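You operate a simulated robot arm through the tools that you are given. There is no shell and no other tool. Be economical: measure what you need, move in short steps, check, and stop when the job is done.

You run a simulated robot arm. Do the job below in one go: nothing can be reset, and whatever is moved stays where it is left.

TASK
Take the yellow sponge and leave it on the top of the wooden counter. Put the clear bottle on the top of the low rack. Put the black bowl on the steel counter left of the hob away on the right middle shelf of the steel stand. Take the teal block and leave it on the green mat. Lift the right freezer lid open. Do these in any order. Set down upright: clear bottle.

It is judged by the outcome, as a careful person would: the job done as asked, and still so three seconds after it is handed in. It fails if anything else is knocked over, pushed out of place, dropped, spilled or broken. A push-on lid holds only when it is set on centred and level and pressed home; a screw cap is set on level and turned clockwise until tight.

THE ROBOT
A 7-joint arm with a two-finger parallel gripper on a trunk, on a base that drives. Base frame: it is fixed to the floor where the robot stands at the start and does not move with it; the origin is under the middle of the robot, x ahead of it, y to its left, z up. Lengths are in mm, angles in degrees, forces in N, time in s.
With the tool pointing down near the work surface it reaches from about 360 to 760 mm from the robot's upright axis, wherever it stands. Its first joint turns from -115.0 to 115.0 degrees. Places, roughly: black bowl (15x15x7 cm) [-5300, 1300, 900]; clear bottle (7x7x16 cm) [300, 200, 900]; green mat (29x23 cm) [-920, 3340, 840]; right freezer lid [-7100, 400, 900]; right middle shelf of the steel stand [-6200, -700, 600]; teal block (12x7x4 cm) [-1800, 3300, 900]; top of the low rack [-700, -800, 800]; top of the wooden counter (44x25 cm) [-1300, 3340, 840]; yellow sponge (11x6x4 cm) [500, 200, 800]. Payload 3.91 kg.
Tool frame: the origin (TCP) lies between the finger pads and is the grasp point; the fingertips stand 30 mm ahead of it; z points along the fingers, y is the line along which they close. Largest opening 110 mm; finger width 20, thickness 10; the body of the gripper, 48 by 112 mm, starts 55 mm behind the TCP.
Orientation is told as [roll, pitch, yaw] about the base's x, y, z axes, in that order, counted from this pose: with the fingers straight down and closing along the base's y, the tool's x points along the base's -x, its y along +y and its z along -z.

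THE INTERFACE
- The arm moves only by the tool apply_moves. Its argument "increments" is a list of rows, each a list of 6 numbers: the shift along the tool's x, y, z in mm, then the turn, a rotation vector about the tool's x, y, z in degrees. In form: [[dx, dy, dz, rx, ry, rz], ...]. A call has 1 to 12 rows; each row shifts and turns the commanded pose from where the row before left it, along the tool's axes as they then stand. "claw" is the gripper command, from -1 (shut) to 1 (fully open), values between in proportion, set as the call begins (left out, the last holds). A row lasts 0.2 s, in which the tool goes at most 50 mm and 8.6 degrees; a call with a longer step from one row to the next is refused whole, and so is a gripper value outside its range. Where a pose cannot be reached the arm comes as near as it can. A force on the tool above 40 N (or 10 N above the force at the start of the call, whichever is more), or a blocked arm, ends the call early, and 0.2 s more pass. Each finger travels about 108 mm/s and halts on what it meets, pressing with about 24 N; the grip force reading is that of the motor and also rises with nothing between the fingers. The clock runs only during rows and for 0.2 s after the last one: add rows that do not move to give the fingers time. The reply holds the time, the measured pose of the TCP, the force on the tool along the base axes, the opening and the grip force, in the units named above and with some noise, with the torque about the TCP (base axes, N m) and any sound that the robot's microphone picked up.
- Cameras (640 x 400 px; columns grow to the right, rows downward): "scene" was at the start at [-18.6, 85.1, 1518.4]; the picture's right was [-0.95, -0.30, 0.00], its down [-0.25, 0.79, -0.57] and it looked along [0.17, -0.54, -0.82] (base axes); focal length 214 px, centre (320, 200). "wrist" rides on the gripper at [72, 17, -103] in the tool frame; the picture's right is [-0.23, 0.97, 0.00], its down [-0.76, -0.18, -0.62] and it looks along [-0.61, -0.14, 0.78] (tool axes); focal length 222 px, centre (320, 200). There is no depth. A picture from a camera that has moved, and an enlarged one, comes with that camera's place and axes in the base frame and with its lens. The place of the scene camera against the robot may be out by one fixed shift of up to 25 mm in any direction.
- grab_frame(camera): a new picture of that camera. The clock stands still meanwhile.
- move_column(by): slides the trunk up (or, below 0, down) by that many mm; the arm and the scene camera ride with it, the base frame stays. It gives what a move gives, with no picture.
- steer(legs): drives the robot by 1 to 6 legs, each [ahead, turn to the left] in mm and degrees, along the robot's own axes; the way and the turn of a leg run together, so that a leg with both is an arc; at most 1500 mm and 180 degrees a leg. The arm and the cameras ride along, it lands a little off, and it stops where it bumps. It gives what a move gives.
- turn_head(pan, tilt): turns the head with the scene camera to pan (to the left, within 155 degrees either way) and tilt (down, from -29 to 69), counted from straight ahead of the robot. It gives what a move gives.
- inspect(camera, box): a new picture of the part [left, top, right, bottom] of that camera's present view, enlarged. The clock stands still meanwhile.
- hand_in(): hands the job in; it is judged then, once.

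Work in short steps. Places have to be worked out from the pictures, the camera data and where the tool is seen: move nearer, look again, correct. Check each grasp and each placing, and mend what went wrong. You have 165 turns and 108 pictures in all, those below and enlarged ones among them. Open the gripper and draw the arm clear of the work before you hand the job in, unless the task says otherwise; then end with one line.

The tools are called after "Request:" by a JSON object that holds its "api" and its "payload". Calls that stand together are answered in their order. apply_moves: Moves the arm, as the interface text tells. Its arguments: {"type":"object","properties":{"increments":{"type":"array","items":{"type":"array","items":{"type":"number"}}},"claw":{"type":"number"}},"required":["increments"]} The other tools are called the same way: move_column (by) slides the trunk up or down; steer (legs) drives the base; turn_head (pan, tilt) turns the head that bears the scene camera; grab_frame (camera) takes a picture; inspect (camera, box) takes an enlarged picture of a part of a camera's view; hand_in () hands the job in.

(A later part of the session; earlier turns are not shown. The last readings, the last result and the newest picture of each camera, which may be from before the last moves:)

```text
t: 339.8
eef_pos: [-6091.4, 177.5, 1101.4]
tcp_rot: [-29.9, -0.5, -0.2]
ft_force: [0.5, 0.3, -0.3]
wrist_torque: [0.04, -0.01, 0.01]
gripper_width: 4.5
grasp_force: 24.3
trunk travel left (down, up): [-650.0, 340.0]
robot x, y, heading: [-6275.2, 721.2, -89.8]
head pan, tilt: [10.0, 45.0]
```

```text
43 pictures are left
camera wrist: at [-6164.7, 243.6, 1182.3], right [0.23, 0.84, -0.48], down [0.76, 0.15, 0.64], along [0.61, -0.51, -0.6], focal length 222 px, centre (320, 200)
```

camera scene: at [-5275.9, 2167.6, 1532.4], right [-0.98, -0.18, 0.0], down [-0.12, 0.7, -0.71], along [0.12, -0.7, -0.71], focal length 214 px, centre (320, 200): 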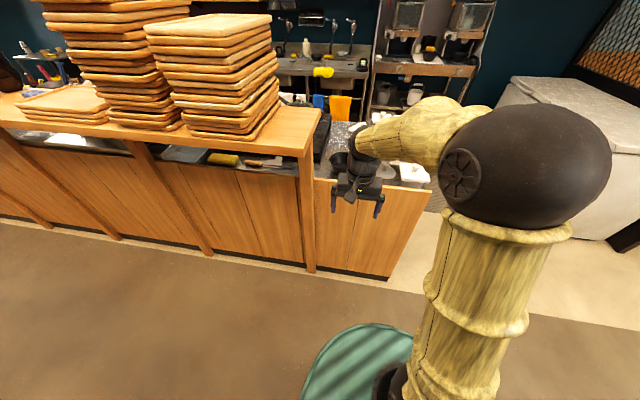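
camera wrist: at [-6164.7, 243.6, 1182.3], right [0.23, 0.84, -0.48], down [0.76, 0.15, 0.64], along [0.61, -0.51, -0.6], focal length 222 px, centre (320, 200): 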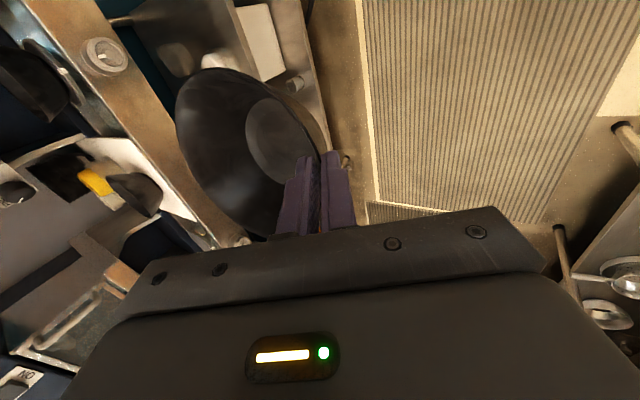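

Now lower the trunk by 400 in the free space and shift the bowl sideways toward x≈-6235, then look.

Request:
{"api": "move_column", "payload": {"by": -400}}

Request:
{"api": "apply_moves", "payload": {"increments": [[40, 0, 0, 0, 0, 0], [40, 0, 0, 0, 0, 0], [40, 0, 0, 0, 0, 0], [22, 0, 0, 0, 0, 0], [0, 0, 0, 0, 0, 0]]}}

Request:
{"api": "turn_head", "payload": {"pan": 35, "tilt": 25}}

Request:
{"api": "grab_frame", "payload": {"camera": "scene"}}

Request:
{"api": "grab_frame", "payload": {"camera": "wrist"}}

```text
t: 343.6
eef_pos: [-6092.0, 176.9, 702.0]
tcp_rot: [-29.8, -0.5, -0.1]
ft_force: [-0.2, -0.3, -0.9]
wrist_torque: [0.01, -0.03, -0.04]
gripper_width: 4.5
grasp_force: 23.9
trunk travel left (down, up): [-250.0, 740.0]
robot x, y, heading: [-6273.0, 718.8, -90.0]
head pan, tilt: [10.0, 45.0]
```

```text
t: 344.8
eef_pos: [-6234.0, 177.8, 700.5]
tcp_rot: [-29.9, -0.5, -0.3]
ft_force: [0.0, 0.1, -0.5]
wrist_torque: [0.05, 0.01, -0.02]
gripper_width: 4.3
grasp_force: 24.0
trunk travel left (down, up): [-250.0, 740.0]
robot x, y, heading: [-6277.0, 720.0, -90.0]
head pan, tilt: [10.0, 45.0]
```

```text
t: 345.7
eef_pos: [-6233.3, 178.1, 701.4]
tcp_rot: [-29.9, -0.4, -0.1]
ft_force: [-0.9, -0.3, 0.2]
wrist_torque: [0.06, 0.03, 0.03]
gripper_width: 4.2
grasp_force: 23.6
trunk travel left (down, up): [-250.0, 740.0]
robot x, y, heading: [-6275.9, 720.9, -90.1]
head pan, tilt: [35.0, 25.0]
```

```text
42 pictures are left
camera scene: at [-6050.8, 705.5, 1162.9], right [-0.82, -0.57, 0.0], down [-0.24, 0.35, -0.91], along [0.52, -0.74, -0.42], focal length 214 px, centre (320, 200)
```

scene: 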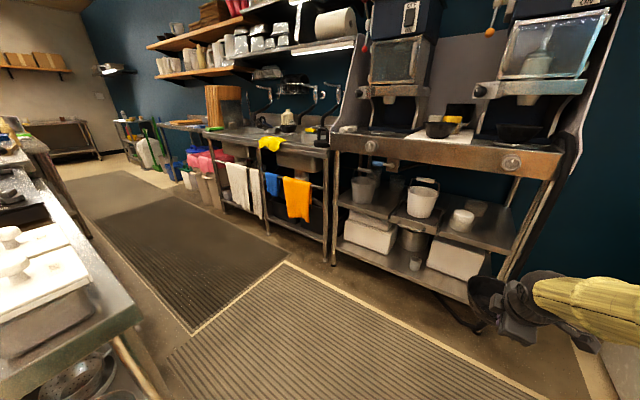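

```text
41 pictures are left
camera wrist: at [-6307.0, 244.0, 781.2], right [0.23, 0.84, -0.48], down [0.76, 0.15, 0.64], along [0.61, -0.51, -0.6], focal length 222 px, centre (320, 200)
```

wrist: 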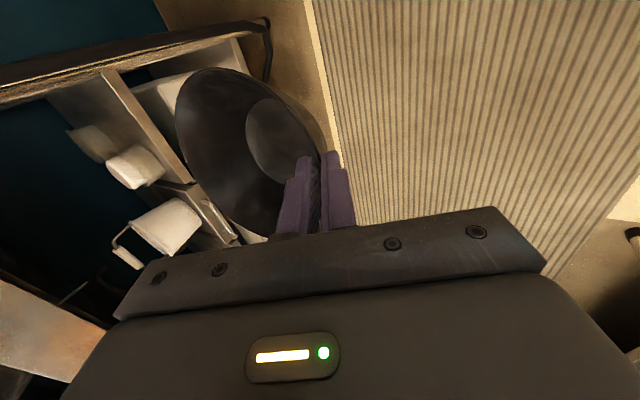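

Enlarge the right shelf area in the scene view to fix its bounds.

Request:
{"api": "inspect", "payload": {"camera": "scene", "box": [400, 130, 592, 250]}}

```text
3.33 times, centred on (496, 190) of scene
camera zoom: at [-6050.8, 705.5, 1162.9], right [-0.82, -0.57, 0.0], down [-0.24, 0.35, -0.91], along [0.52, -0.74, -0.42], focal length 715 px, centre (-267, 233)
```

zoom: 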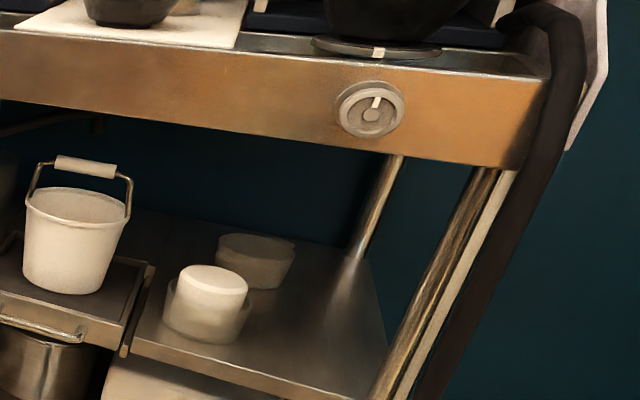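

Shelf spans x≈-6320..-6025, z≈550; containers at (-6110,-507) and (-6172,-729) leave limited room. I drive 400 closer for an accurate wrist view before entering.

Request:
{"api": "steer", "payload": {"legs": [[400, 0]]}}

Request:
{"api": "grab_frame", "payload": {"camera": "wrist"}}

Request:
{"api": "turn_head", "payload": {"pan": 30, "tilt": 35}}

Request:
{"api": "grab_frame", "payload": {"camera": "scene"}}

```text
t: 348.5
eef_pos: [-6231.3, -221.9, 700.5]
tcp_rot: [-29.9, -0.4, 0.2]
ft_force: [0.4, -0.1, -1.4]
wrist_torque: [0.03, 0.0, -0.01]
gripper_width: 4.2
grasp_force: 23.4
trunk travel left (down, up): [-250.0, 740.0]
robot x, y, heading: [-6275.4, 322.2, -89.8]
head pan, tilt: [35.0, 25.0]
```

```text
39 pictures are left
camera wrist: at [-6303.9, -156.1, 781.2], right [0.23, 0.84, -0.48], down [0.76, 0.16, 0.64], along [0.61, -0.51, -0.6], focal length 222 px, centre (320, 200)
```

wrist: 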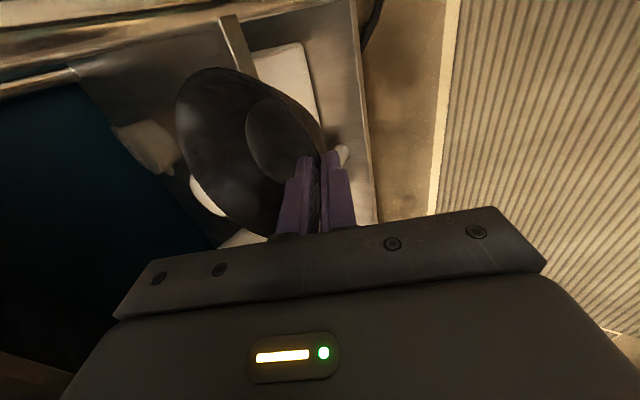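

```text
t: 349.3
eef_pos: [-6228.8, -222.5, 700.9]
tcp_rot: [-30.0, -0.5, 0.1]
ft_force: [0.0, -0.1, -0.1]
wrist_torque: [0.06, 0.04, 0.0]
gripper_width: 4.2
grasp_force: 24.0
trunk travel left (down, up): [-250.0, 740.0]
robot x, y, heading: [-6278.2, 317.3, -90.0]
head pan, tilt: [30.0, 35.0]
```

```text
38 pictures are left
camera scene: at [-6058.7, 305.6, 1147.2], right [-0.86, -0.5, 0.0], down [-0.29, 0.5, -0.82], along [0.41, -0.71, -0.57], focal length 214 px, centre (320, 200)
```

scene: 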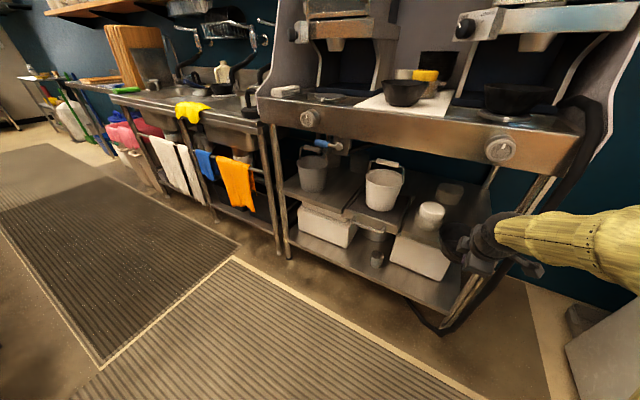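

Request:
{"api": "inspect", "payload": {"camera": "wrist", "box": [0, 0, 384, 240]}}

Request:
{"api": "inspect", "payload": {"camera": "scene", "box": [380, 140, 572, 260]}}

```text
1.67 times, centred on (192, 120) of wrist
camera zoom: at [-6303.9, -156.2, 781.2], right [0.23, 0.84, -0.48], down [0.76, 0.16, 0.64], along [0.61, -0.51, -0.6], focal length 370 px, centre (533, 333)
```

zoom: 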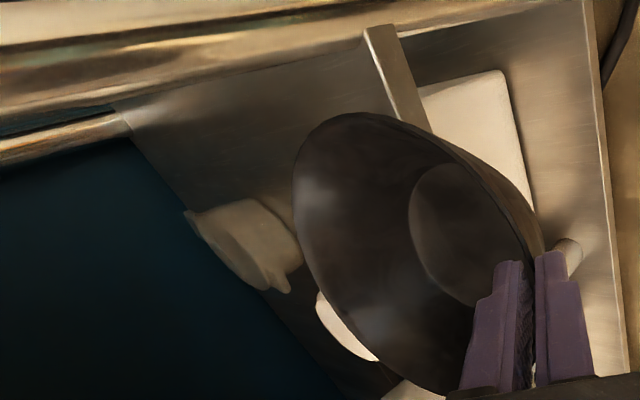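

```text
3.33 times, centred on (476, 200) of scene
camera zoom: at [-6058.7, 305.6, 1147.2], right [-0.86, -0.5, 0.0], down [-0.29, 0.5, -0.82], along [0.41, -0.71, -0.57], focal length 715 px, centre (-200, 200)
```

zoom: 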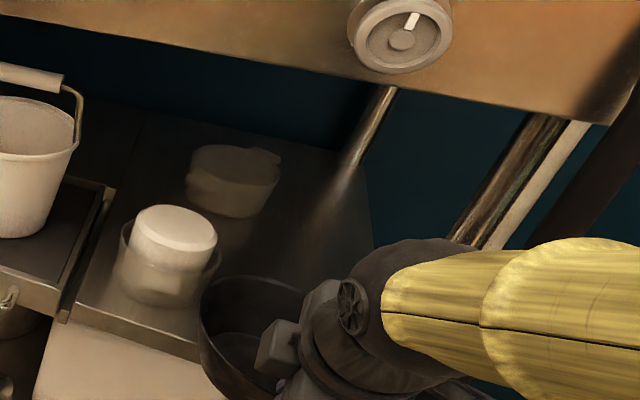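

Wrist geometry gives shelf right edge x≈-6335, front y≈-417, z≈550, container edge at x≈-6172. I'll enter at bowl centre x≈-6240 then finish at ≈(-6254,-560). First retract 150, lower 50, shift, then drive 200.

Request:
{"api": "apply_moves", "payload": {"increments": [[5, 32.5, -18.7, 0, 0, 0], [5, 32.5, -18.7, 0, 0, 0], [5, 32.5, -18.7, 0, 0, 0], [4, 32.5, -18.7, 0, 0, 0], [0, 12.5, 21.6, 0, 0, 0], [0, 12.5, 21.6, 0, 0, 0], [0, 0, 0, 0, 0, 0]]}}

Request:
{"api": "steer", "payload": {"legs": [[200, 0]]}}

Request:
{"api": "grab_frame", "payload": {"camera": "wrist"}}

Request:
{"api": "grab_frame", "payload": {"camera": "scene"}}

```text
t: 350.9
eef_pos: [-6251.0, -72.0, 650.4]
tcp_rot: [-29.9, -0.5, 0.1]
ft_force: [0.3, -1.0, -0.5]
wrist_torque: [0.07, 0.01, 0.0]
gripper_width: 4.2
grasp_force: 23.9
trunk travel left (down, up): [-250.0, 740.0]
robot x, y, heading: [-6274.9, 321.6, -89.5]
head pan, tilt: [30.0, 35.0]
```

```text
t: 352.6
eef_pos: [-6249.8, -269.1, 650.4]
tcp_rot: [-29.9, -0.5, 0.2]
ft_force: [0.4, -0.1, -0.6]
wrist_torque: [0.02, 0.05, -0.01]
gripper_width: 4.5
grasp_force: 24.0
trunk travel left (down, up): [-250.0, 740.0]
robot x, y, heading: [-6273.2, 123.7, -90.2]
head pan, tilt: [30.0, 35.0]
```

```text
35 pictures are left
camera wrist: at [-6322.7, -202.7, 731.8], right [0.23, 0.84, -0.48], down [0.76, 0.16, 0.64], along [0.61, -0.51, -0.6], focal length 222 px, centre (320, 200)
```

wrist: 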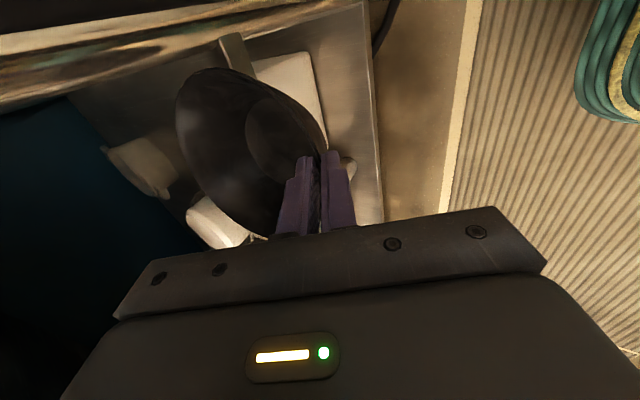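

```text
34 pictures are left
camera scene: at [-6057.7, 108.6, 1147.2], right [-0.86, -0.5, 0.0], down [-0.29, 0.5, -0.82], along [0.41, -0.71, -0.57], focal length 214 px, centre (320, 200)
```

scene: 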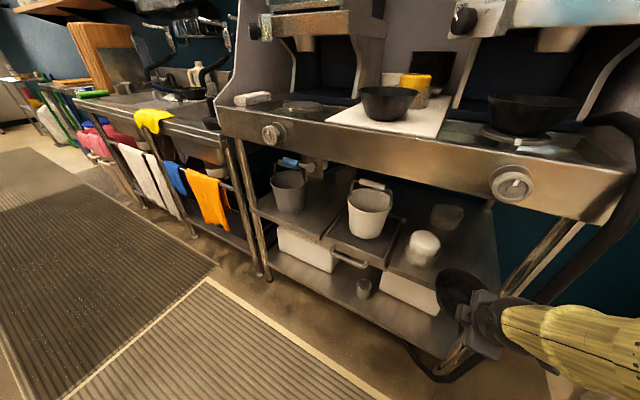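

Request:
{"api": "inspect", "payload": {"camera": "scene", "box": [370, 190, 562, 310]}}

```text
3.33 times, centred on (466, 250) of scene
camera zoom: at [-6057.7, 108.6, 1147.2], right [-0.86, -0.5, 0.0], down [-0.29, 0.5, -0.82], along [0.41, -0.71, -0.57], focal length 715 px, centre (-167, 33)
```

zoom: 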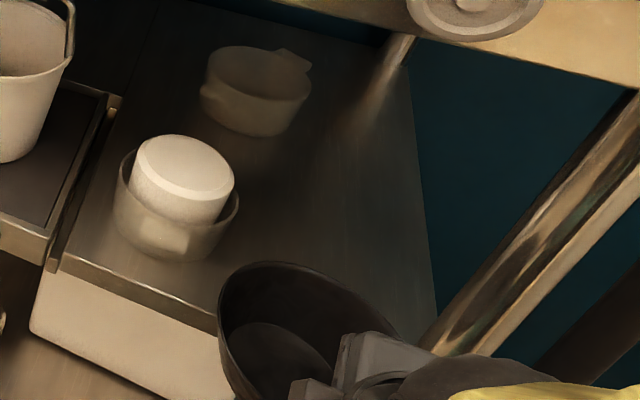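

Calibration looks consistent. Enter gradually: 75 mm straight, then 70 mm drifting 12 mm to the right side.

Request:
{"api": "apply_moves", "payload": {"increments": [[0, -21.6, 12.5, 0, 0, 0], [0, -21.6, 12.5, 0, 0, 0], [0, -21.6, 12.5, 0, 0, 0], [4, -20.2, 11.7, 0, 0, 0], [4, -20.2, 11.7, 0, 0, 0], [4, -20.2, 11.7, 0, 0, 0], [0, 0, 0, 0, 0, 0]]}}

Request:
{"api": "grab_frame", "payload": {"camera": "wrist"}}

Request:
{"api": "inspect", "payload": {"camera": "scene", "box": [370, 170, 562, 290]}}

```text
t: 353.9
eef_pos: [-6258.5, -396.3, 649.3]
tcp_rot: [-29.5, -0.7, -0.4]
ft_force: [3.4, 9.2, 6.2]
wrist_torque: [-0.21, 0.91, -0.95]
gripper_width: 4.0
grasp_force: 24.6
trunk travel left (down, up): [-250.0, 740.0]
robot x, y, heading: [-6274.4, 125.4, -89.6]
head pan, tilt: [30.0, 35.0]
stopped in row 6: the force on the tool passed its limit at 49 N (the readings are from after the stop); the commanded pose is now the measured one
```

```text
32 pictures are left
camera wrist: at [-6331.3, -329.9, 732.0], right [0.24, 0.85, -0.48], down [0.75, 0.15, 0.64], along [0.61, -0.51, -0.6], focal length 222 px, centre (320, 200)
```

wrist: 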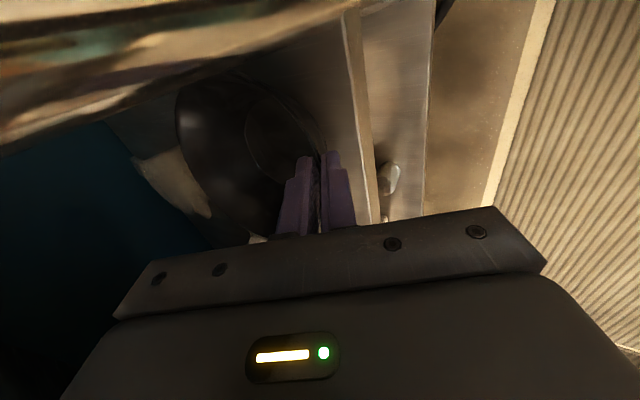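

```text
3.33 times, centred on (466, 230) of scene
camera zoom: at [-6057.4, 109.7, 1147.3], right [-0.86, -0.5, 0.0], down [-0.29, 0.49, -0.82], along [0.41, -0.71, -0.57], focal length 715 px, centre (-167, 100)
```

zoom: 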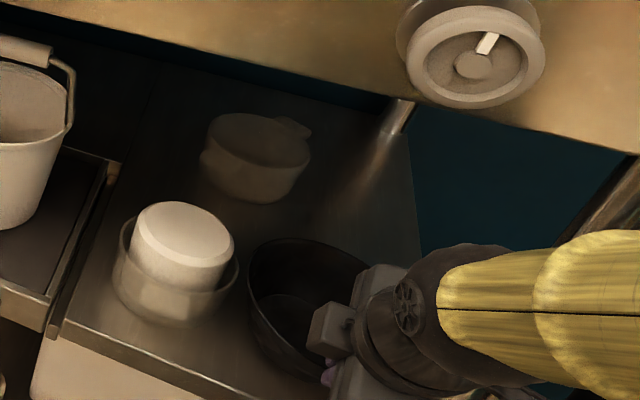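

The torque signs show the wrist camera (at x≈-6331) touched the front post. I back off 30 mm and swing the tool ~32° about the bowl's centre so the camera clears the post.

Request:
{"api": "apply_moves", "payload": {"increments": [[0, 26, -15, 0, 0, 0], [-10.1, 0, 0, 0, 4, 6.93], [-10.1, 0, 0, 0, 4, 6.93], [-10.1, 0, 0, 0, 4, 6.93], [-10.1, 0, 0, 0, 4, 6.93], [0, 0, 0, 0, 0, 0]]}}

Request:
{"api": "grab_frame", "payload": {"camera": "wrist"}}

Request:
{"api": "inspect", "payload": {"camera": "scene", "box": [370, 170, 562, 290]}}

```text
t: 355.3
eef_pos: [-6218.7, -375.9, 651.2]
tcp_rot: [-29.3, -0.3, -32.3]
ft_force: [3.8, -0.5, -0.3]
wrist_torque: [0.04, -0.16, 0.26]
gripper_width: 4.3
grasp_force: 24.0
trunk travel left (down, up): [-250.0, 740.0]
robot x, y, heading: [-6275.4, 120.7, -89.6]
head pan, tilt: [30.0, 35.0]
```

```text
30 pictures are left
camera wrist: at [-6245.7, -282.3, 733.3], right [0.65, 0.59, -0.47], down [0.72, -0.28, 0.64], along [0.24, -0.75, -0.61], focal length 222 px, centre (320, 200)
```

wrist: 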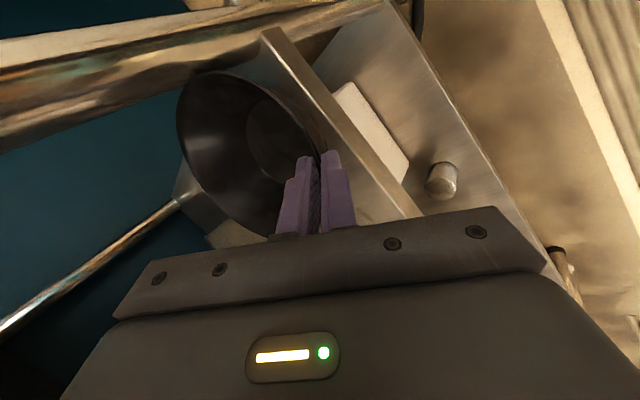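

```text
3.33 times, centred on (466, 230) of scene
camera zoom: at [-6057.4, 108.5, 1147.1], right [-0.86, -0.5, 0.0], down [-0.29, 0.5, -0.82], along [0.41, -0.71, -0.57], focal length 715 px, centre (-167, 100)
```

zoom: 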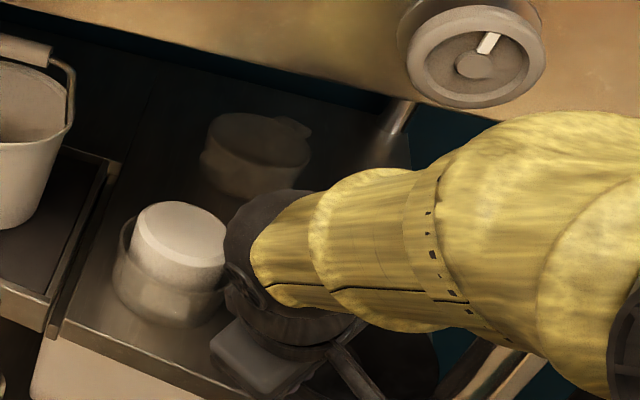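

A light sideways force suggests the rim brushes the post; shift 7 mm left (+x), then advance 60 mm in.

Request:
{"api": "apply_moves", "payload": {"increments": [[-5.9, 3.2, -1.9, 0, 0, 0], [0, 0, 0, 0, 0, 0]]}}

Request:
{"api": "apply_moves", "payload": {"increments": [[-10.6, -14.7, 8.5, 0, 0, 0], [-10.6, -14.7, 8.5, 0, 0, 0], [-10.6, -14.7, 8.5, 0, 0, 0], [0, 0, 0, 0, 0, 0]]}}

Request:
{"api": "grab_frame", "payload": {"camera": "wrist"}}

```text
t: 355.9
eef_pos: [-6211.5, -375.8, 651.5]
tcp_rot: [-29.1, -0.3, -32.4]
ft_force: [0.4, -0.6, -1.2]
wrist_torque: [0.04, -0.02, 0.0]
gripper_width: 4.0
grasp_force: 24.0
trunk travel left (down, up): [-250.0, 740.0]
robot x, y, heading: [-6276.0, 121.8, -89.7]
head pan, tilt: [30.0, 35.0]
```

```text
t: 356.9
eef_pos: [-6214.2, -437.3, 649.9]
tcp_rot: [-29.1, -0.3, -32.4]
ft_force: [0.3, -0.2, 0.0]
wrist_torque: [0.02, -0.02, 0.0]
gripper_width: 4.3
grasp_force: 24.4
trunk travel left (down, up): [-250.0, 740.0]
robot x, y, heading: [-6277.3, 125.5, -90.0]
head pan, tilt: [30.0, 35.0]
```

```text
28 pictures are left
camera wrist: at [-6239.9, -343.1, 731.7], right [0.65, 0.6, -0.47], down [0.72, -0.28, 0.64], along [0.25, -0.75, -0.61], focal length 222 px, centre (320, 200)
```

wrist: 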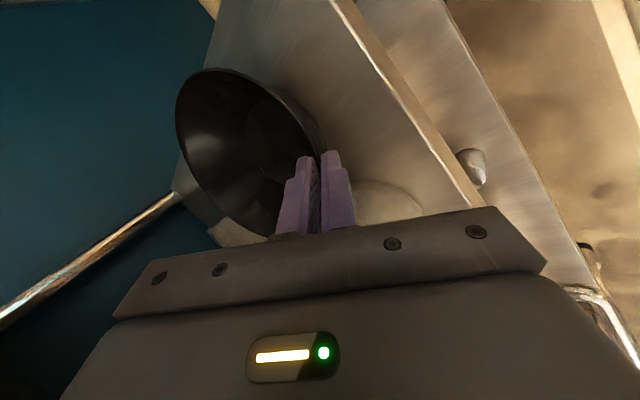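

Clear. Advance 40 mm more, then lower in small steps to contact.

Request:
{"api": "apply_moves", "payload": {"increments": [[-8.5, -15.8, 9.1, 0, 0, 0], [-8.5, -15.8, 9.1, 0, 0, 0], [0, 5, 8.7, 0, 0, 0], [0, 5, 8.7, 0, 0, 0], [0, 0, 0, 0, 0, 0]]}}

Request:
{"api": "apply_moves", "payload": {"increments": [[0, 1.5, 2.6, 0, 0, 0], [0, 1.5, 2.6, 0, 0, 0], [0, 1.5, 2.6, 0, 0, 0], [0, 0, 0, 0, 0, 0]]}}

```text
t: 358.1
eef_pos: [-6216.8, -475.4, 631.5]
tcp_rot: [-29.2, -0.3, -32.4]
ft_force: [2.5, 1.8, 7.3]
wrist_torque: [-0.33, 0.11, 0.05]
gripper_width: 5.8
grasp_force: 24.1
trunk travel left (down, up): [-250.0, 740.0]
robot x, y, heading: [-6274.3, 122.0, -89.7]
head pan, tilt: [30.0, 35.0]
```

```text
t: 359.1
eef_pos: [-6216.4, -475.9, 621.2]
tcp_rot: [-29.0, -0.3, -32.4]
ft_force: [-0.4, 2.4, 5.7]
wrist_torque: [-0.25, 0.14, -0.06]
gripper_width: 7.3
grasp_force: 23.8
trunk travel left (down, up): [-250.0, 740.0]
robot x, y, heading: [-6272.9, 124.6, -89.7]
head pan, tilt: [30.0, 35.0]
```

Light contact; the grip width is returning to its on-table value, so the bowl is settling level. Check the picture.

Request:
{"api": "inspect", "payload": {"camera": "wrist", "box": [120, 40, 440, 240]}}

Request:
{"api": "turn_head", "payload": {"pan": 50, "tilt": 30}}

Request:
{"api": "grab_frame", "payload": {"camera": "scene"}}

```text
2.00 times, centred on (280, 140) of wrist
camera zoom: at [-6243.7, -381.1, 703.3], right [0.65, 0.6, -0.47], down [0.72, -0.28, 0.64], along [0.25, -0.75, -0.61], focal length 444 px, centre (400, 320)
```

zoom: 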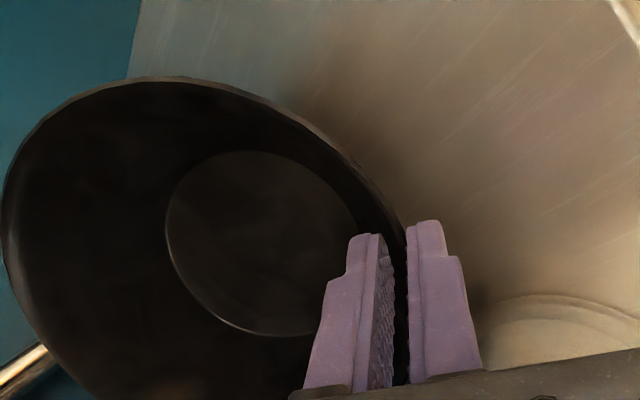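

```text
t: 360.0
eef_pos: [-6216.6, -474.8, 622.4]
tcp_rot: [-29.1, -0.3, -32.4]
ft_force: [0.7, 0.7, 2.7]
wrist_torque: [-0.15, 0.06, -0.01]
gripper_width: 7.2
grasp_force: 24.1
trunk travel left (down, up): [-250.0, 740.0]
robot x, y, heading: [-6277.1, 123.7, -89.7]
head pan, tilt: [50.0, 30.0]
```

```text
26 pictures are left
camera scene: at [-6032.6, 127.1, 1155.0], right [-0.64, -0.77, 0.0], down [-0.38, 0.32, -0.87], along [0.67, -0.55, -0.5], focal length 214 px, centre (320, 200)
```

scene: 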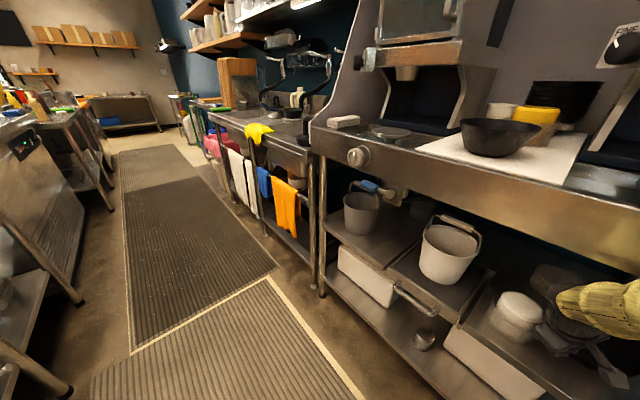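

Lower another 3 mm to seat it fully.

Request:
{"api": "apply_moves", "payload": {"increments": [[0, 1, 1.7, 0, 0, 0], [0, 1, 1.7, 0, 0, 0], [0, 0, 0, 0, 0, 0]]}}

```text
t: 360.8
eef_pos: [-6217.5, -474.9, 618.3]
tcp_rot: [-29.2, -0.4, -32.2]
ft_force: [1.3, 0.2, 5.9]
wrist_torque: [-0.33, 0.1, 0.05]
gripper_width: 7.5
grasp_force: 23.8
trunk travel left (down, up): [-250.0, 740.0]
robot x, y, heading: [-6271.4, 123.3, -89.9]
head pan, tilt: [50.0, 30.0]
```

Request:
{"api": "apply_moves", "payload": {"increments": [[0, 1.5, 2.6, 0, 0, 0], [0, 1.5, 2.6, 0, 0, 0], [0, 0, 0, 0, 0, 0]]}}

Request:
{"api": "inspect", "payload": {"camera": "wrist", "box": [120, 40, 440, 240]}}

```text
t: 361.6
eef_pos: [-6216.4, -475.2, 612.4]
tcp_rot: [-29.1, -0.4, -32.4]
ft_force: [-0.4, 2.2, 6.9]
wrist_torque: [-0.26, 0.18, -0.09]
gripper_width: 8.2
grasp_force: 24.1
trunk travel left (down, up): [-250.0, 740.0]
robot x, y, heading: [-6272.1, 123.9, -90.0]
head pan, tilt: [50.0, 30.0]
```

```text
2.00 times, centred on (280, 140) of wrist
camera zoom: at [-6244.5, -381.0, 693.4], right [0.65, 0.59, -0.47], down [0.72, -0.28, 0.64], along [0.24, -0.75, -0.61], focal length 444 px, centre (400, 320)
```

zoom: 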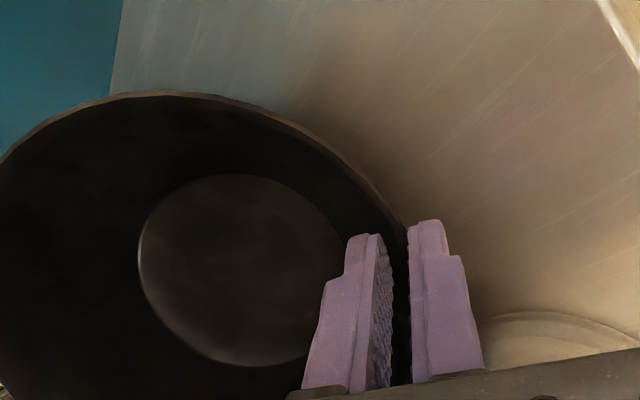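

The bowl is now tipping toward the gripper (pressed too low). Raise 14 mm and compare with its look when level on the table.

Request:
{"api": "apply_moves", "payload": {"increments": [[0, -3.5, -6, 0, 0, 0], [0, -3.5, -6, 0, 0, 0], [0, 0, 0, 0, 0, 0]]}}

Request:
{"api": "inspect", "payload": {"camera": "wrist", "box": [140, 60, 460, 260]}}

```text
t: 362.4
eef_pos: [-6217.4, -476.0, 626.1]
tcp_rot: [-29.1, -0.3, -32.4]
ft_force: [0.5, -0.2, 1.2]
wrist_torque: [-0.05, 0.13, -0.01]
gripper_width: 6.3
grasp_force: 23.8
trunk travel left (down, up): [-250.0, 740.0]
robot x, y, heading: [-6272.5, 122.3, -89.8]
head pan, tilt: [50.0, 30.0]
```

```text
2.00 times, centred on (300, 160) of wrist
camera zoom: at [-6244.3, -381.2, 706.9], right [0.65, 0.6, -0.47], down [0.72, -0.28, 0.64], along [0.25, -0.75, -0.61], focal length 444 px, centre (360, 280)
```

zoom: 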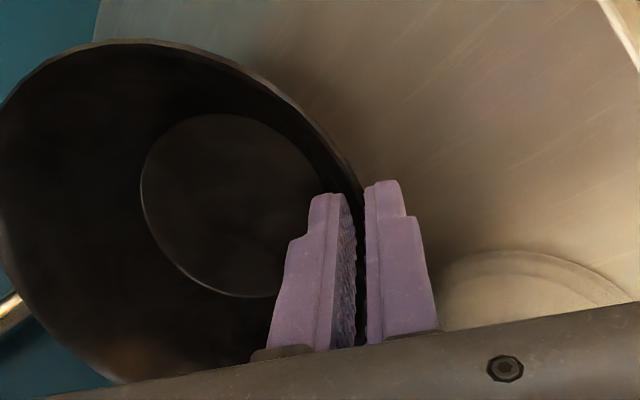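

Nearly identical to the on-table look (width 6.3). Raise 3 mm more, open slightly and withdraw along the tool axis.

Request:
{"api": "apply_moves", "payload": {"increments": [[0, -1.5, -2.6, 0, 0, 0], [0, 0, 0, 0, 0, 0]]}}

Request:
{"api": "apply_moves", "payload": {"increments": [[0, 0, 0, 0, 0, 0], [0, 0, 0, 0, 0, 0], [0, 0, 0, 0, 0, 0], [0, 0, -10, 0, 0, 0], [0, 0, -15, 0, 0, 0], [0, 0, -20, 0, 0, 0], [0, 0, 0, 0, 0, 0]], "claw": -0.6}}

Request:
{"api": "grab_frame", "payload": {"camera": "wrist"}}

```text
t: 363.0
eef_pos: [-6216.9, -475.5, 629.2]
tcp_rot: [-29.2, -0.4, -32.4]
ft_force: [-0.7, -1.0, 1.5]
wrist_torque: [-0.1, 0.08, -0.03]
gripper_width: 5.6
grasp_force: 24.7
trunk travel left (down, up): [-250.0, 740.0]
robot x, y, heading: [-6275.3, 121.2, -89.7]
head pan, tilt: [50.0, 30.0]
```

```text
t: 364.6
eef_pos: [-6206.0, -457.0, 668.1]
tcp_rot: [-29.0, -0.3, -32.4]
ft_force: [-0.1, -0.1, 0.2]
wrist_torque: [0.02, 0.0, -0.01]
gripper_width: 21.8
grasp_force: 0.0
trunk travel left (down, up): [-250.0, 740.0]
robot x, y, heading: [-6277.0, 122.2, -89.9]
head pan, tilt: [50.0, 30.0]
```

```text
23 pictures are left
camera wrist: at [-6233.3, -363.8, 749.2], right [0.65, 0.6, -0.47], down [0.72, -0.28, 0.64], along [0.25, -0.75, -0.61], focal length 222 px, centre (320, 200)
```

wrist: 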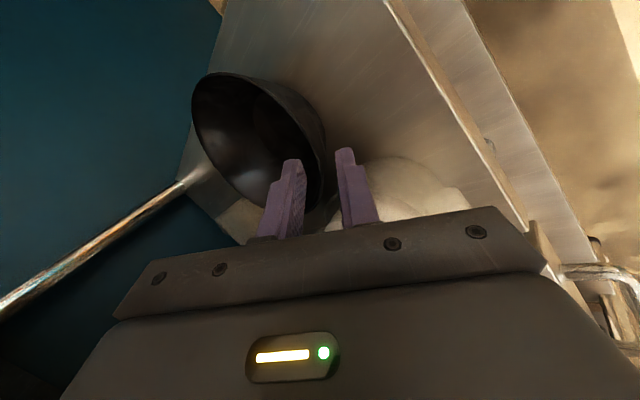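

Bowl is upright on the shelf and free. Withdraw straight out of the stand.

Request:
{"api": "apply_moves", "payload": {"increments": [[18.5, 25.7, -14.8, 0, 0, 0], [18.5, 25.7, -14.8, 0, 0, 0], [18.5, 25.7, -14.8, 0, 0, 0], [18.5, 25.7, -14.8, 0, 0, 0], [18.5, 25.7, -14.8, 0, 0, 0], [0, 0, 0, 0, 0, 0]]}}

Request:
{"api": "steer", "payload": {"legs": [[-450, 0]]}}

Request:
{"api": "turn_head", "payload": {"pan": 15, "tilt": 25}}

Request:
{"api": "grab_frame", "payload": {"camera": "scene"}}

```text
t: 366.0
eef_pos: [-6205.0, -280.6, 670.4]
tcp_rot: [-29.0, -0.2, -32.4]
ft_force: [0.1, 0.8, -0.3]
wrist_torque: [0.0, -0.03, 0.01]
gripper_width: 21.9
grasp_force: 0.1
trunk travel left (down, up): [-250.0, 740.0]
robot x, y, heading: [-6274.0, 122.0, -89.6]
head pan, tilt: [50.0, 30.0]
```

```text
t: 369.1
eef_pos: [-6208.4, 165.7, 668.9]
tcp_rot: [-29.2, -0.3, -32.9]
ft_force: [-0.3, -1.0, 0.4]
wrist_torque: [0.01, -0.03, -0.01]
gripper_width: 21.7
grasp_force: 0.0
trunk travel left (down, up): [-250.0, 740.0]
robot x, y, heading: [-6273.5, 572.9, -90.2]
head pan, tilt: [50.0, 30.0]
```

```text
t: 370.1
eef_pos: [-6207.9, 166.0, 669.5]
tcp_rot: [-29.1, -0.4, -32.7]
ft_force: [-0.5, 0.7, -0.2]
wrist_torque: [0.01, -0.01, 0.0]
gripper_width: 22.1
grasp_force: 0.2
trunk travel left (down, up): [-250.0, 740.0]
robot x, y, heading: [-6274.8, 572.0, -90.2]
head pan, tilt: [15.0, 25.0]
```

```text
22 pictures are left
camera scene: at [-6078.8, 541.6, 1163.0], right [-0.97, -0.26, 0.0], down [-0.11, 0.41, -0.91], along [0.23, -0.88, -0.42], focal length 214 px, centre (320, 200)
```

scene: 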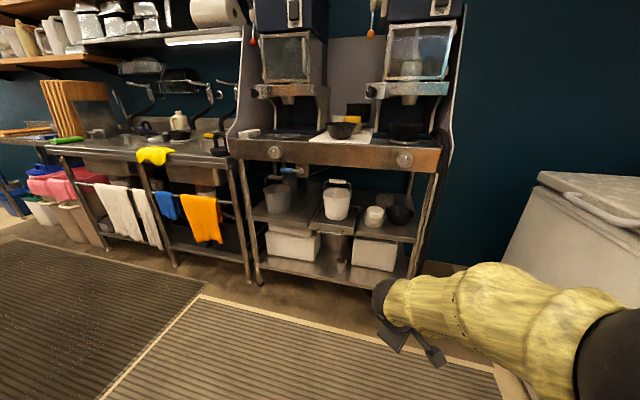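

Bowl stands on the right middle shelf. Next the freezer: raise the trunk and turn to face it.

Request:
{"api": "move_column", "payload": {"by": 400}}

Request:
{"api": "steer", "payload": {"legs": [[0, -90]]}}

Request:
{"api": "turn_head", "payload": {"pan": 0, "tilt": 35}}

Request:
{"api": "grab_frame", "payload": {"camera": "scene"}}

```text
t: 373.9
eef_pos: [-6208.0, 165.7, 1068.7]
tcp_rot: [-29.1, -0.3, -32.8]
ft_force: [0.8, -0.3, -0.8]
wrist_torque: [-0.01, 0.0, 0.03]
gripper_width: 21.8
grasp_force: 0.2
trunk travel left (down, up): [-650.0, 340.0]
robot x, y, heading: [-6275.0, 570.2, -90.1]
head pan, tilt: [15.0, 25.0]
```

```text
t: 379.9
eef_pos: [-6681.1, 506.5, 1069.6]
tcp_rot: [-29.1, -0.3, -123.3]
ft_force: [1.0, -0.1, -0.3]
wrist_torque: [0.0, 0.01, 0.02]
gripper_width: 22.2
grasp_force: 0.1
trunk travel left (down, up): [-650.0, 340.0]
robot x, y, heading: [-6275.8, 569.7, 179.5]
head pan, tilt: [15.0, 25.0]
```

```text
t: 380.6
eef_pos: [-6680.3, 505.8, 1069.7]
tcp_rot: [-29.2, -0.3, -123.3]
ft_force: [-0.5, 0.3, -0.6]
wrist_torque: [-0.02, 0.01, -0.04]
gripper_width: 21.9
grasp_force: 0.0
trunk travel left (down, up): [-650.0, 340.0]
robot x, y, heading: [-6278.8, 571.6, 179.4]
head pan, tilt: [0.0, 35.0]
```

```text
21 pictures are left
camera scene: at [-6285.5, 418.1, 1547.2], right [0.01, 1.0, 0.0], down [0.57, -0.01, -0.82], along [-0.82, 0.01, -0.57], focal length 214 px, centre (320, 200)
```

scene: 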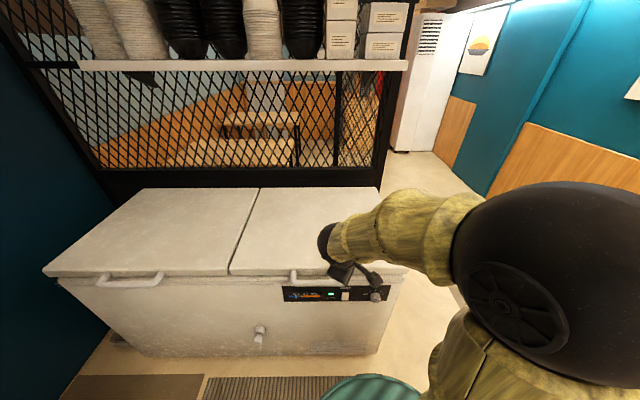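

Request:
{"api": "inspect", "payload": {"camera": "scene", "box": [220, 220, 412, 340]}}

```text
3.33 times, centred on (316, 280) of scene
camera zoom: at [-6285.5, 418.1, 1547.2], right [0.01, 1.0, 0.0], down [0.57, -0.01, -0.82], along [-0.82, 0.01, -0.57], focal length 715 px, centre (333, -67)
```

zoom: 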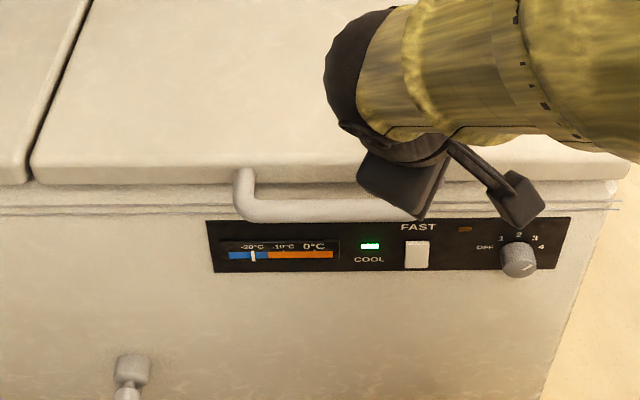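

The handle bar runs y≈325–475 at about (-6755, 400, 860). I back up 115 mm, then reorient the tool to point forward 20° below horizontal with the fingers closing vertically.

Request:
{"api": "steer", "payload": {"legs": [[-115, 0]]}}

Request:
{"api": "apply_moves", "payload": {"increments": [[0, 0, 0, 0, -4.06, -7.27], [0, 0, 0, 0, -4.06, -7.27], [0, 0, 0, 0, -4.06, -7.27], [0, 0, 0, 0, -4.06, -7.27], [-21, 0, 20, 8.2, 0, 0], [-21, 0, 20, 8.2, 0, 0], [-21, 0, 20, 8.2, 0, 0], [-21, 0, 20, 8.2, 0, 0], [-21, 0, 20, 8.2, 0, 0], [0, 0, 0, 0, 0, 0]], "claw": 0.0}}

Request:
{"api": "grab_frame", "payload": {"camera": "wrist"}}

```text
t: 382.0
eef_pos: [-6563.1, 504.4, 1068.9]
tcp_rot: [-29.2, -0.3, -123.4]
ft_force: [0.4, -0.3, 0.9]
wrist_torque: [-0.01, -0.02, 0.0]
gripper_width: 21.8
grasp_force: 0.0
trunk travel left (down, up): [-650.0, 340.0]
robot x, y, heading: [-6158.6, 573.6, 179.4]
head pan, tilt: [0.0, 35.0]
```

```text
t: 384.2
eef_pos: [-6645.5, 410.0, 1015.3]
tcp_rot: [-67.6, 0.4, -90.6]
ft_force: [0.3, 0.1, 0.1]
wrist_torque: [0.03, 0.01, 0.01]
gripper_width: 54.9
grasp_force: 0.1
out of reach, approached as far as the arm can: row 5, 6, 7
trunk travel left (down, up): [-650.0, 340.0]
robot x, y, heading: [-6157.9, 567.4, 179.4]
head pan, tilt: [0.0, 35.0]
```

```text
19 pictures are left
camera wrist: at [-6543.1, 481.3, 1039.6], right [0.37, -0.22, -0.9], down [0.5, -0.77, 0.4], along [-0.78, -0.6, -0.17], focal length 222 px, centre (320, 200)
```

wrist: 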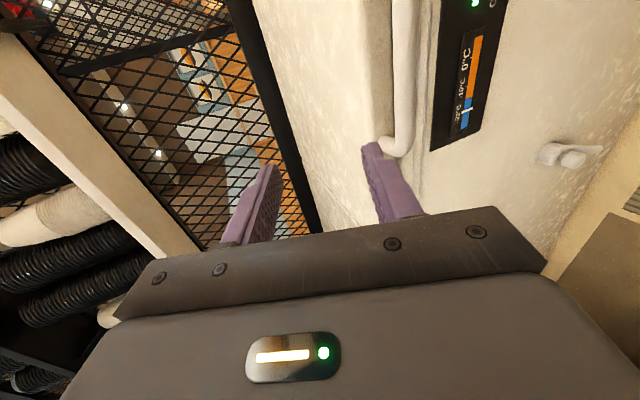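

Orientation reached; bar appears at x≈-6775, z≈857. Move to a pre-grasp 60 mm short.

Request:
{"api": "apply_moves", "payload": {"increments": [[-2.5, 24.3, 28.4, 0, 0, 0], [-2.5, 24.3, 28.4, 0, 0, 0], [-2.5, 24.3, 28.4, 0, 0, 0], [-2.5, 24.3, 28.4, 0, 0, 0], [0, 0, 0, 0, 0, 0]]}}

Request:
{"api": "grab_frame", "payload": {"camera": "wrist"}}

```text
t: 385.4
eef_pos: [-6713.5, 403.3, 880.8]
tcp_rot: [-67.6, 0.5, -90.5]
ft_force: [-0.2, 0.2, -0.8]
wrist_torque: [-0.01, 0.0, -0.01]
gripper_width: 55.0
grasp_force: 0.1
trunk travel left (down, up): [-650.0, 340.0]
robot x, y, heading: [-6157.7, 569.1, 179.3]
head pan, tilt: [0.0, 35.0]
```

```text
18 pictures are left
camera wrist: at [-6610.9, 474.1, 905.8], right [0.37, -0.22, -0.9], down [0.5, -0.77, 0.4], along [-0.78, -0.6, -0.17], focal length 222 px, centre (320, 200)
```

wrist: 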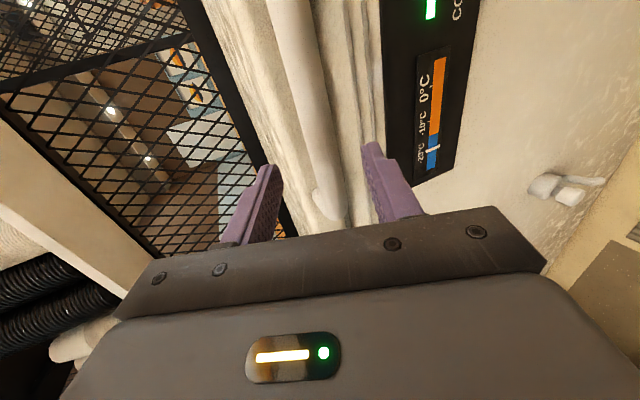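

The bar is centred between the fingers. Advance 62 mm and close.

Request:
{"api": "apply_moves", "payload": {"increments": [[0, -2, 20, 0, 0, 0], [0, -2, 20, 0, 0, 0], [0, 0, 15, 0, 0, 0], [0, 0, 7, 0, 0, 0], [0, 0, 0, 0, 0, 0]]}}

Request:
{"api": "apply_moves", "payload": {"increments": [[0, 0, 0, 0, 0, 0], [0, 0, 0, 0, 0, 0], [0, 0, 0, 0, 0, 0], [0, 0, 0, 0, 0, 0]], "claw": -1}}

Request:
{"api": "grab_frame", "payload": {"camera": "wrist"}}

```text
t: 386.6
eef_pos: [-6770.7, 404.6, 861.9]
tcp_rot: [-67.5, 0.5, -90.5]
ft_force: [0.2, -0.4, -0.1]
wrist_torque: [0.01, -0.02, 0.03]
gripper_width: 55.2
grasp_force: 0.2
trunk travel left (down, up): [-650.0, 340.0]
robot x, y, heading: [-6157.1, 568.2, 179.6]
head pan, tilt: [0.0, 35.0]
```

```text
t: 387.6
eef_pos: [-6768.7, 403.4, 861.4]
tcp_rot: [-67.5, 0.5, -90.5]
ft_force: [17.4, 2.8, -9.4]
wrist_torque: [-0.08, -0.41, -0.15]
gripper_width: 23.6
grasp_force: 45.7
trunk travel left (down, up): [-650.0, 340.0]
robot x, y, heading: [-6156.5, 568.8, 179.2]
head pan, tilt: [0.0, 35.0]
```

```text
17 pictures are left
camera wrist: at [-6667.7, 475.5, 886.0], right [0.37, -0.22, -0.9], down [0.5, -0.77, 0.4], along [-0.78, -0.6, -0.17], focal length 222 px, centre (320, 200)
```

wrist: 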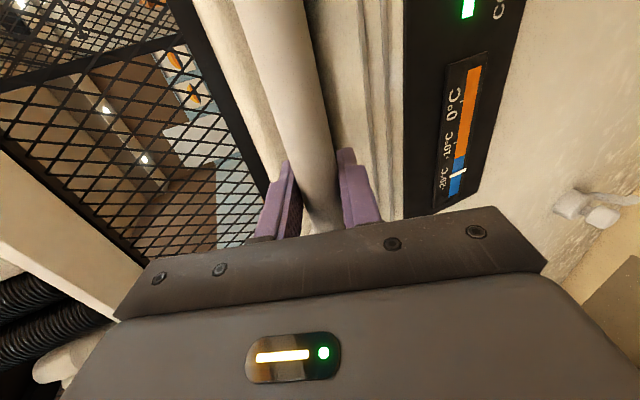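

The bar is firmly held. Lift along the lid's arc (radius ≈595 mm), rotating the tool with it; first 6° as a test.

Request:
{"api": "apply_moves", "payload": {"increments": [[0, -19.2, -7.9, -2, 0, 0], [0, -19.2, -7.9, -2, 0, 0], [0, -19.2, -7.9, -2, 0, 0]]}}

```text
t: 388.4
eef_pos: [-6775.6, 403.8, 924.0]
tcp_rot: [-61.7, 0.4, -90.8]
ft_force: [-9.5, 7.8, -6.6]
wrist_torque: [0.09, 0.34, -0.18]
gripper_width: 23.7
grasp_force: 45.0
trunk travel left (down, up): [-650.0, 340.0]
robot x, y, heading: [-6159.7, 570.0, 179.5]
head pan, tilt: [0.0, 35.0]
```

It lifts easily. Continue the arc to ≈21° keeping the tool's tilt (more reach), watching forces.

Request:
{"api": "apply_moves", "payload": {"increments": [[0, -38.9, -14.1, 0, 0, 0], [0, -39.9, -12.4, 0, 0, 0], [0, -40.4, -9.3, 0, 0, 0], [0, -41.2, -6.8, 0, 0, 0], [0, 0, 0, 0, 0, 0]]}}

```text
t: 389.6
eef_pos: [-6815.9, 403.6, 1082.6]
tcp_rot: [-61.3, 0.5, -90.7]
ft_force: [-27.3, 13.0, -14.3]
wrist_torque: [0.24, 0.05, -0.58]
gripper_width: 23.6
grasp_force: 45.0
trunk travel left (down, up): [-650.0, 340.0]
robot x, y, heading: [-6157.3, 565.7, 179.3]
head pan, tilt: [0.0, 35.0]
```

Request:
{"api": "apply_moves", "payload": {"increments": [[0, -2.4, 4.4, 0, 0, 0], [0, 0, 0, 0, 0, 0]]}}

```text
t: 390.2
eef_pos: [-6816.2, 403.8, 1084.3]
tcp_rot: [-61.3, 0.3, -90.7]
ft_force: [-3.6, 15.9, -6.2]
wrist_torque: [0.44, -0.27, -0.76]
gripper_width: 23.7
grasp_force: 45.2
trunk travel left (down, up): [-650.0, 340.0]
robot x, y, heading: [-6154.5, 570.5, 179.3]
head pan, tilt: [0.0, 35.0]
```

Request:
{"api": "apply_moves", "payload": {"increments": [[0, -40.8, -2.4, 0, 0, 0], [0, -42, -0.3, 0, 0, 0], [0, -42.3, 2.4, 0, 0, 0], [0, 0, 0, 0, 0, 0]]}}

```text
t: 391.2
eef_pos: [-6878.5, 402.9, 1196.6]
tcp_rot: [-61.7, 0.2, -90.4]
ft_force: [3.5, 6.2, 3.0]
wrist_torque: [-0.25, 0.39, -0.16]
gripper_width: 23.7
grasp_force: 44.8
trunk travel left (down, up): [-650.0, 340.0]
robot x, y, heading: [-6158.5, 571.3, 179.3]
head pan, tilt: [0.0, 35.0]
```

Request:
{"api": "apply_moves", "payload": {"increments": [[0, -41.3, 5, 0, 0, 0], [0, -40.8, 8.2, 0, 0, 0], [0, -40.1, 10.1, 0, 0, 0], [0, 0, 0, 0, 0, 0]]}}

Request:
{"api": "grab_frame", "payload": {"camera": "scene"}}

```text
t: 392.2
eef_pos: [-6956.6, 402.4, 1288.1]
tcp_rot: [-61.5, 0.4, -90.5]
ft_force: [-2.6, 2.0, 0.6]
wrist_torque: [-0.5, 0.48, 0.33]
gripper_width: 24.1
grasp_force: 45.1
trunk travel left (down, up): [-650.0, 340.0]
robot x, y, heading: [-6157.6, 568.1, 179.5]
head pan, tilt: [0.0, 35.0]
```

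```text
16 pictures are left
camera scene: at [-6167.4, 417.6, 1547.2], right [0.01, 1.0, 0.0], down [0.57, -0.01, -0.82], along [-0.82, 0.01, -0.57], focal length 214 px, centre (320, 200)
```

scene: 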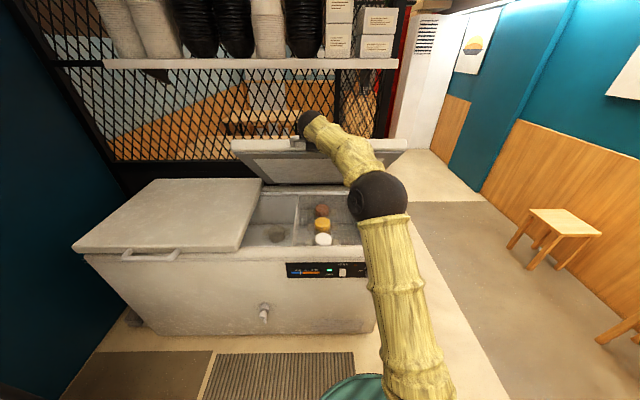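

Lid at ≈45° and moving freely. Continue further in small steps, checking reach.

Request:
{"api": "apply_moves", "payload": {"increments": [[0, -38.7, 12.6, 0, 0, 0], [0, -38.6, 15.5, 0, 0, 0], [0, 0, 0, 0, 0, 0]]}}

```text
t: 392.6
eef_pos: [-6971.6, 394.4, 1284.7]
tcp_rot: [-56.7, 3.6, -89.0]
ft_force: [19.8, 11.1, 24.3]
wrist_torque: [-0.55, 0.01, -0.97]
gripper_width: 24.3
grasp_force: 45.1
out of reach, approached as far as the arm can: row 2
trunk travel left (down, up): [-650.0, 340.0]
robot x, y, heading: [-6155.2, 569.1, 179.3]
head pan, tilt: [0.0, 35.0]
stopped in row 2: the force on the tool passed its limit at 144 N (the readings are from after the stop); the commanded pose is now the measured one
```

Reach limit at this stance. I return slightly and test whether the lid stays put by itself: loosen the grip to ≈40 mm (lower finger still under the bar as a catch) and read the force.

Request:
{"api": "apply_moves", "payload": {"increments": [[0, 0, -12, -4, 0, 0], [0, 0, 0, 0, 0, 0]]}}

Request:
{"api": "apply_moves", "payload": {"increments": [[0, 0, 0, 0, 0, 0], [0, 0, 0, 0, 0, 0], [0, 0, 0, 0, 0, 0], [0, 0, 0, 0, 0, 0], [0, 0, 0, 0, 0, 0]], "claw": -0.2}}

Request:
{"api": "grab_frame", "payload": {"camera": "wrist"}}

```text
t: 393.2
eef_pos: [-6964.7, 393.8, 1278.6]
tcp_rot: [-51.9, 3.8, -88.9]
ft_force: [6.6, 19.5, 6.7]
wrist_torque: [-0.41, -0.13, -1.05]
gripper_width: 25.0
grasp_force: 44.8
trunk travel left (down, up): [-650.0, 340.0]
robot x, y, heading: [-6156.4, 565.0, 179.2]
head pan, tilt: [0.0, 35.0]
```

```text
t: 394.4
eef_pos: [-6967.9, 388.3, 1277.6]
tcp_rot: [-51.9, 3.9, -88.6]
ft_force: [-0.4, -0.5, 1.4]
wrist_torque: [-0.01, -0.01, 0.0]
gripper_width: 45.1
grasp_force: 1.0
trunk travel left (down, up): [-650.0, 340.0]
robot x, y, heading: [-6155.7, 570.6, 179.6]
head pan, tilt: [0.0, 35.0]
```

```text
15 pictures are left
camera wrist: at [-6877.8, 459.2, 1332.6], right [0.6, -0.16, -0.78], down [0.4, -0.79, 0.47], along [-0.69, -0.6, -0.41], focal length 222 px, centre (320, 200)
```

wrist: 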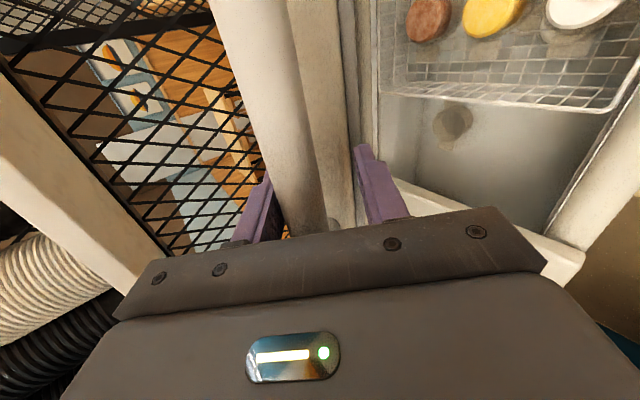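

Force is zero and the bar hangs free between the fingers: the lid seems to hold. Wait 2 s and look again to confirm.

Request:
{"api": "apply_moves", "payload": {"increments": [[0, 0, 0, 0, 0, 0], [0, 0, 0, 0, 0, 0], [0, 0, 0, 0, 0, 0], [0, 0, 0, 0, 0, 0], [0, 0, 0, 0, 0, 0], [0, 0, 0, 0, 0, 0], [0, 0, 0, 0, 0, 0], [0, 0, 0, 0, 0, 0], [0, 0, 0, 0, 0, 0], [0, 0, 0, 0, 0, 0], [0, 0, 0, 0, 0, 0], [0, 0, 0, 0, 0, 0]]}}

Request:
{"api": "grab_frame", "payload": {"camera": "wrist"}}

```text
t: 397.0
eef_pos: [-6967.4, 388.8, 1278.5]
tcp_rot: [-51.9, 3.9, -88.6]
ft_force: [-0.3, -0.5, 1.0]
wrist_torque: [-0.02, -0.01, -0.01]
gripper_width: 44.8
grasp_force: 1.3
trunk travel left (down, up): [-650.0, 340.0]
robot x, y, heading: [-6160.6, 569.9, 179.5]
head pan, tilt: [0.0, 35.0]
```

```text
14 pictures are left
camera wrist: at [-6877.8, 459.3, 1332.7], right [0.6, -0.16, -0.78], down [0.4, -0.79, 0.47], along [-0.69, -0.6, -0.41], focal length 222 px, centre (320, 200)
```

wrist: 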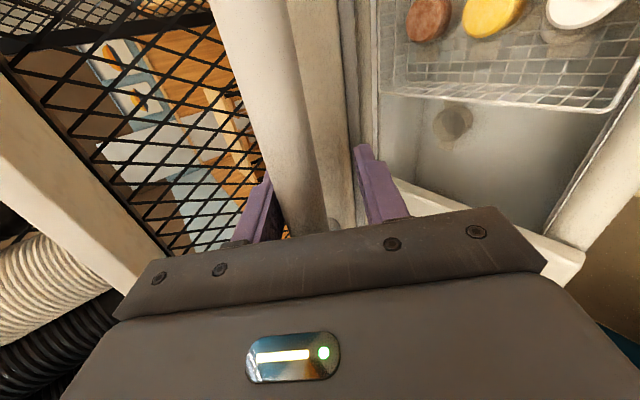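

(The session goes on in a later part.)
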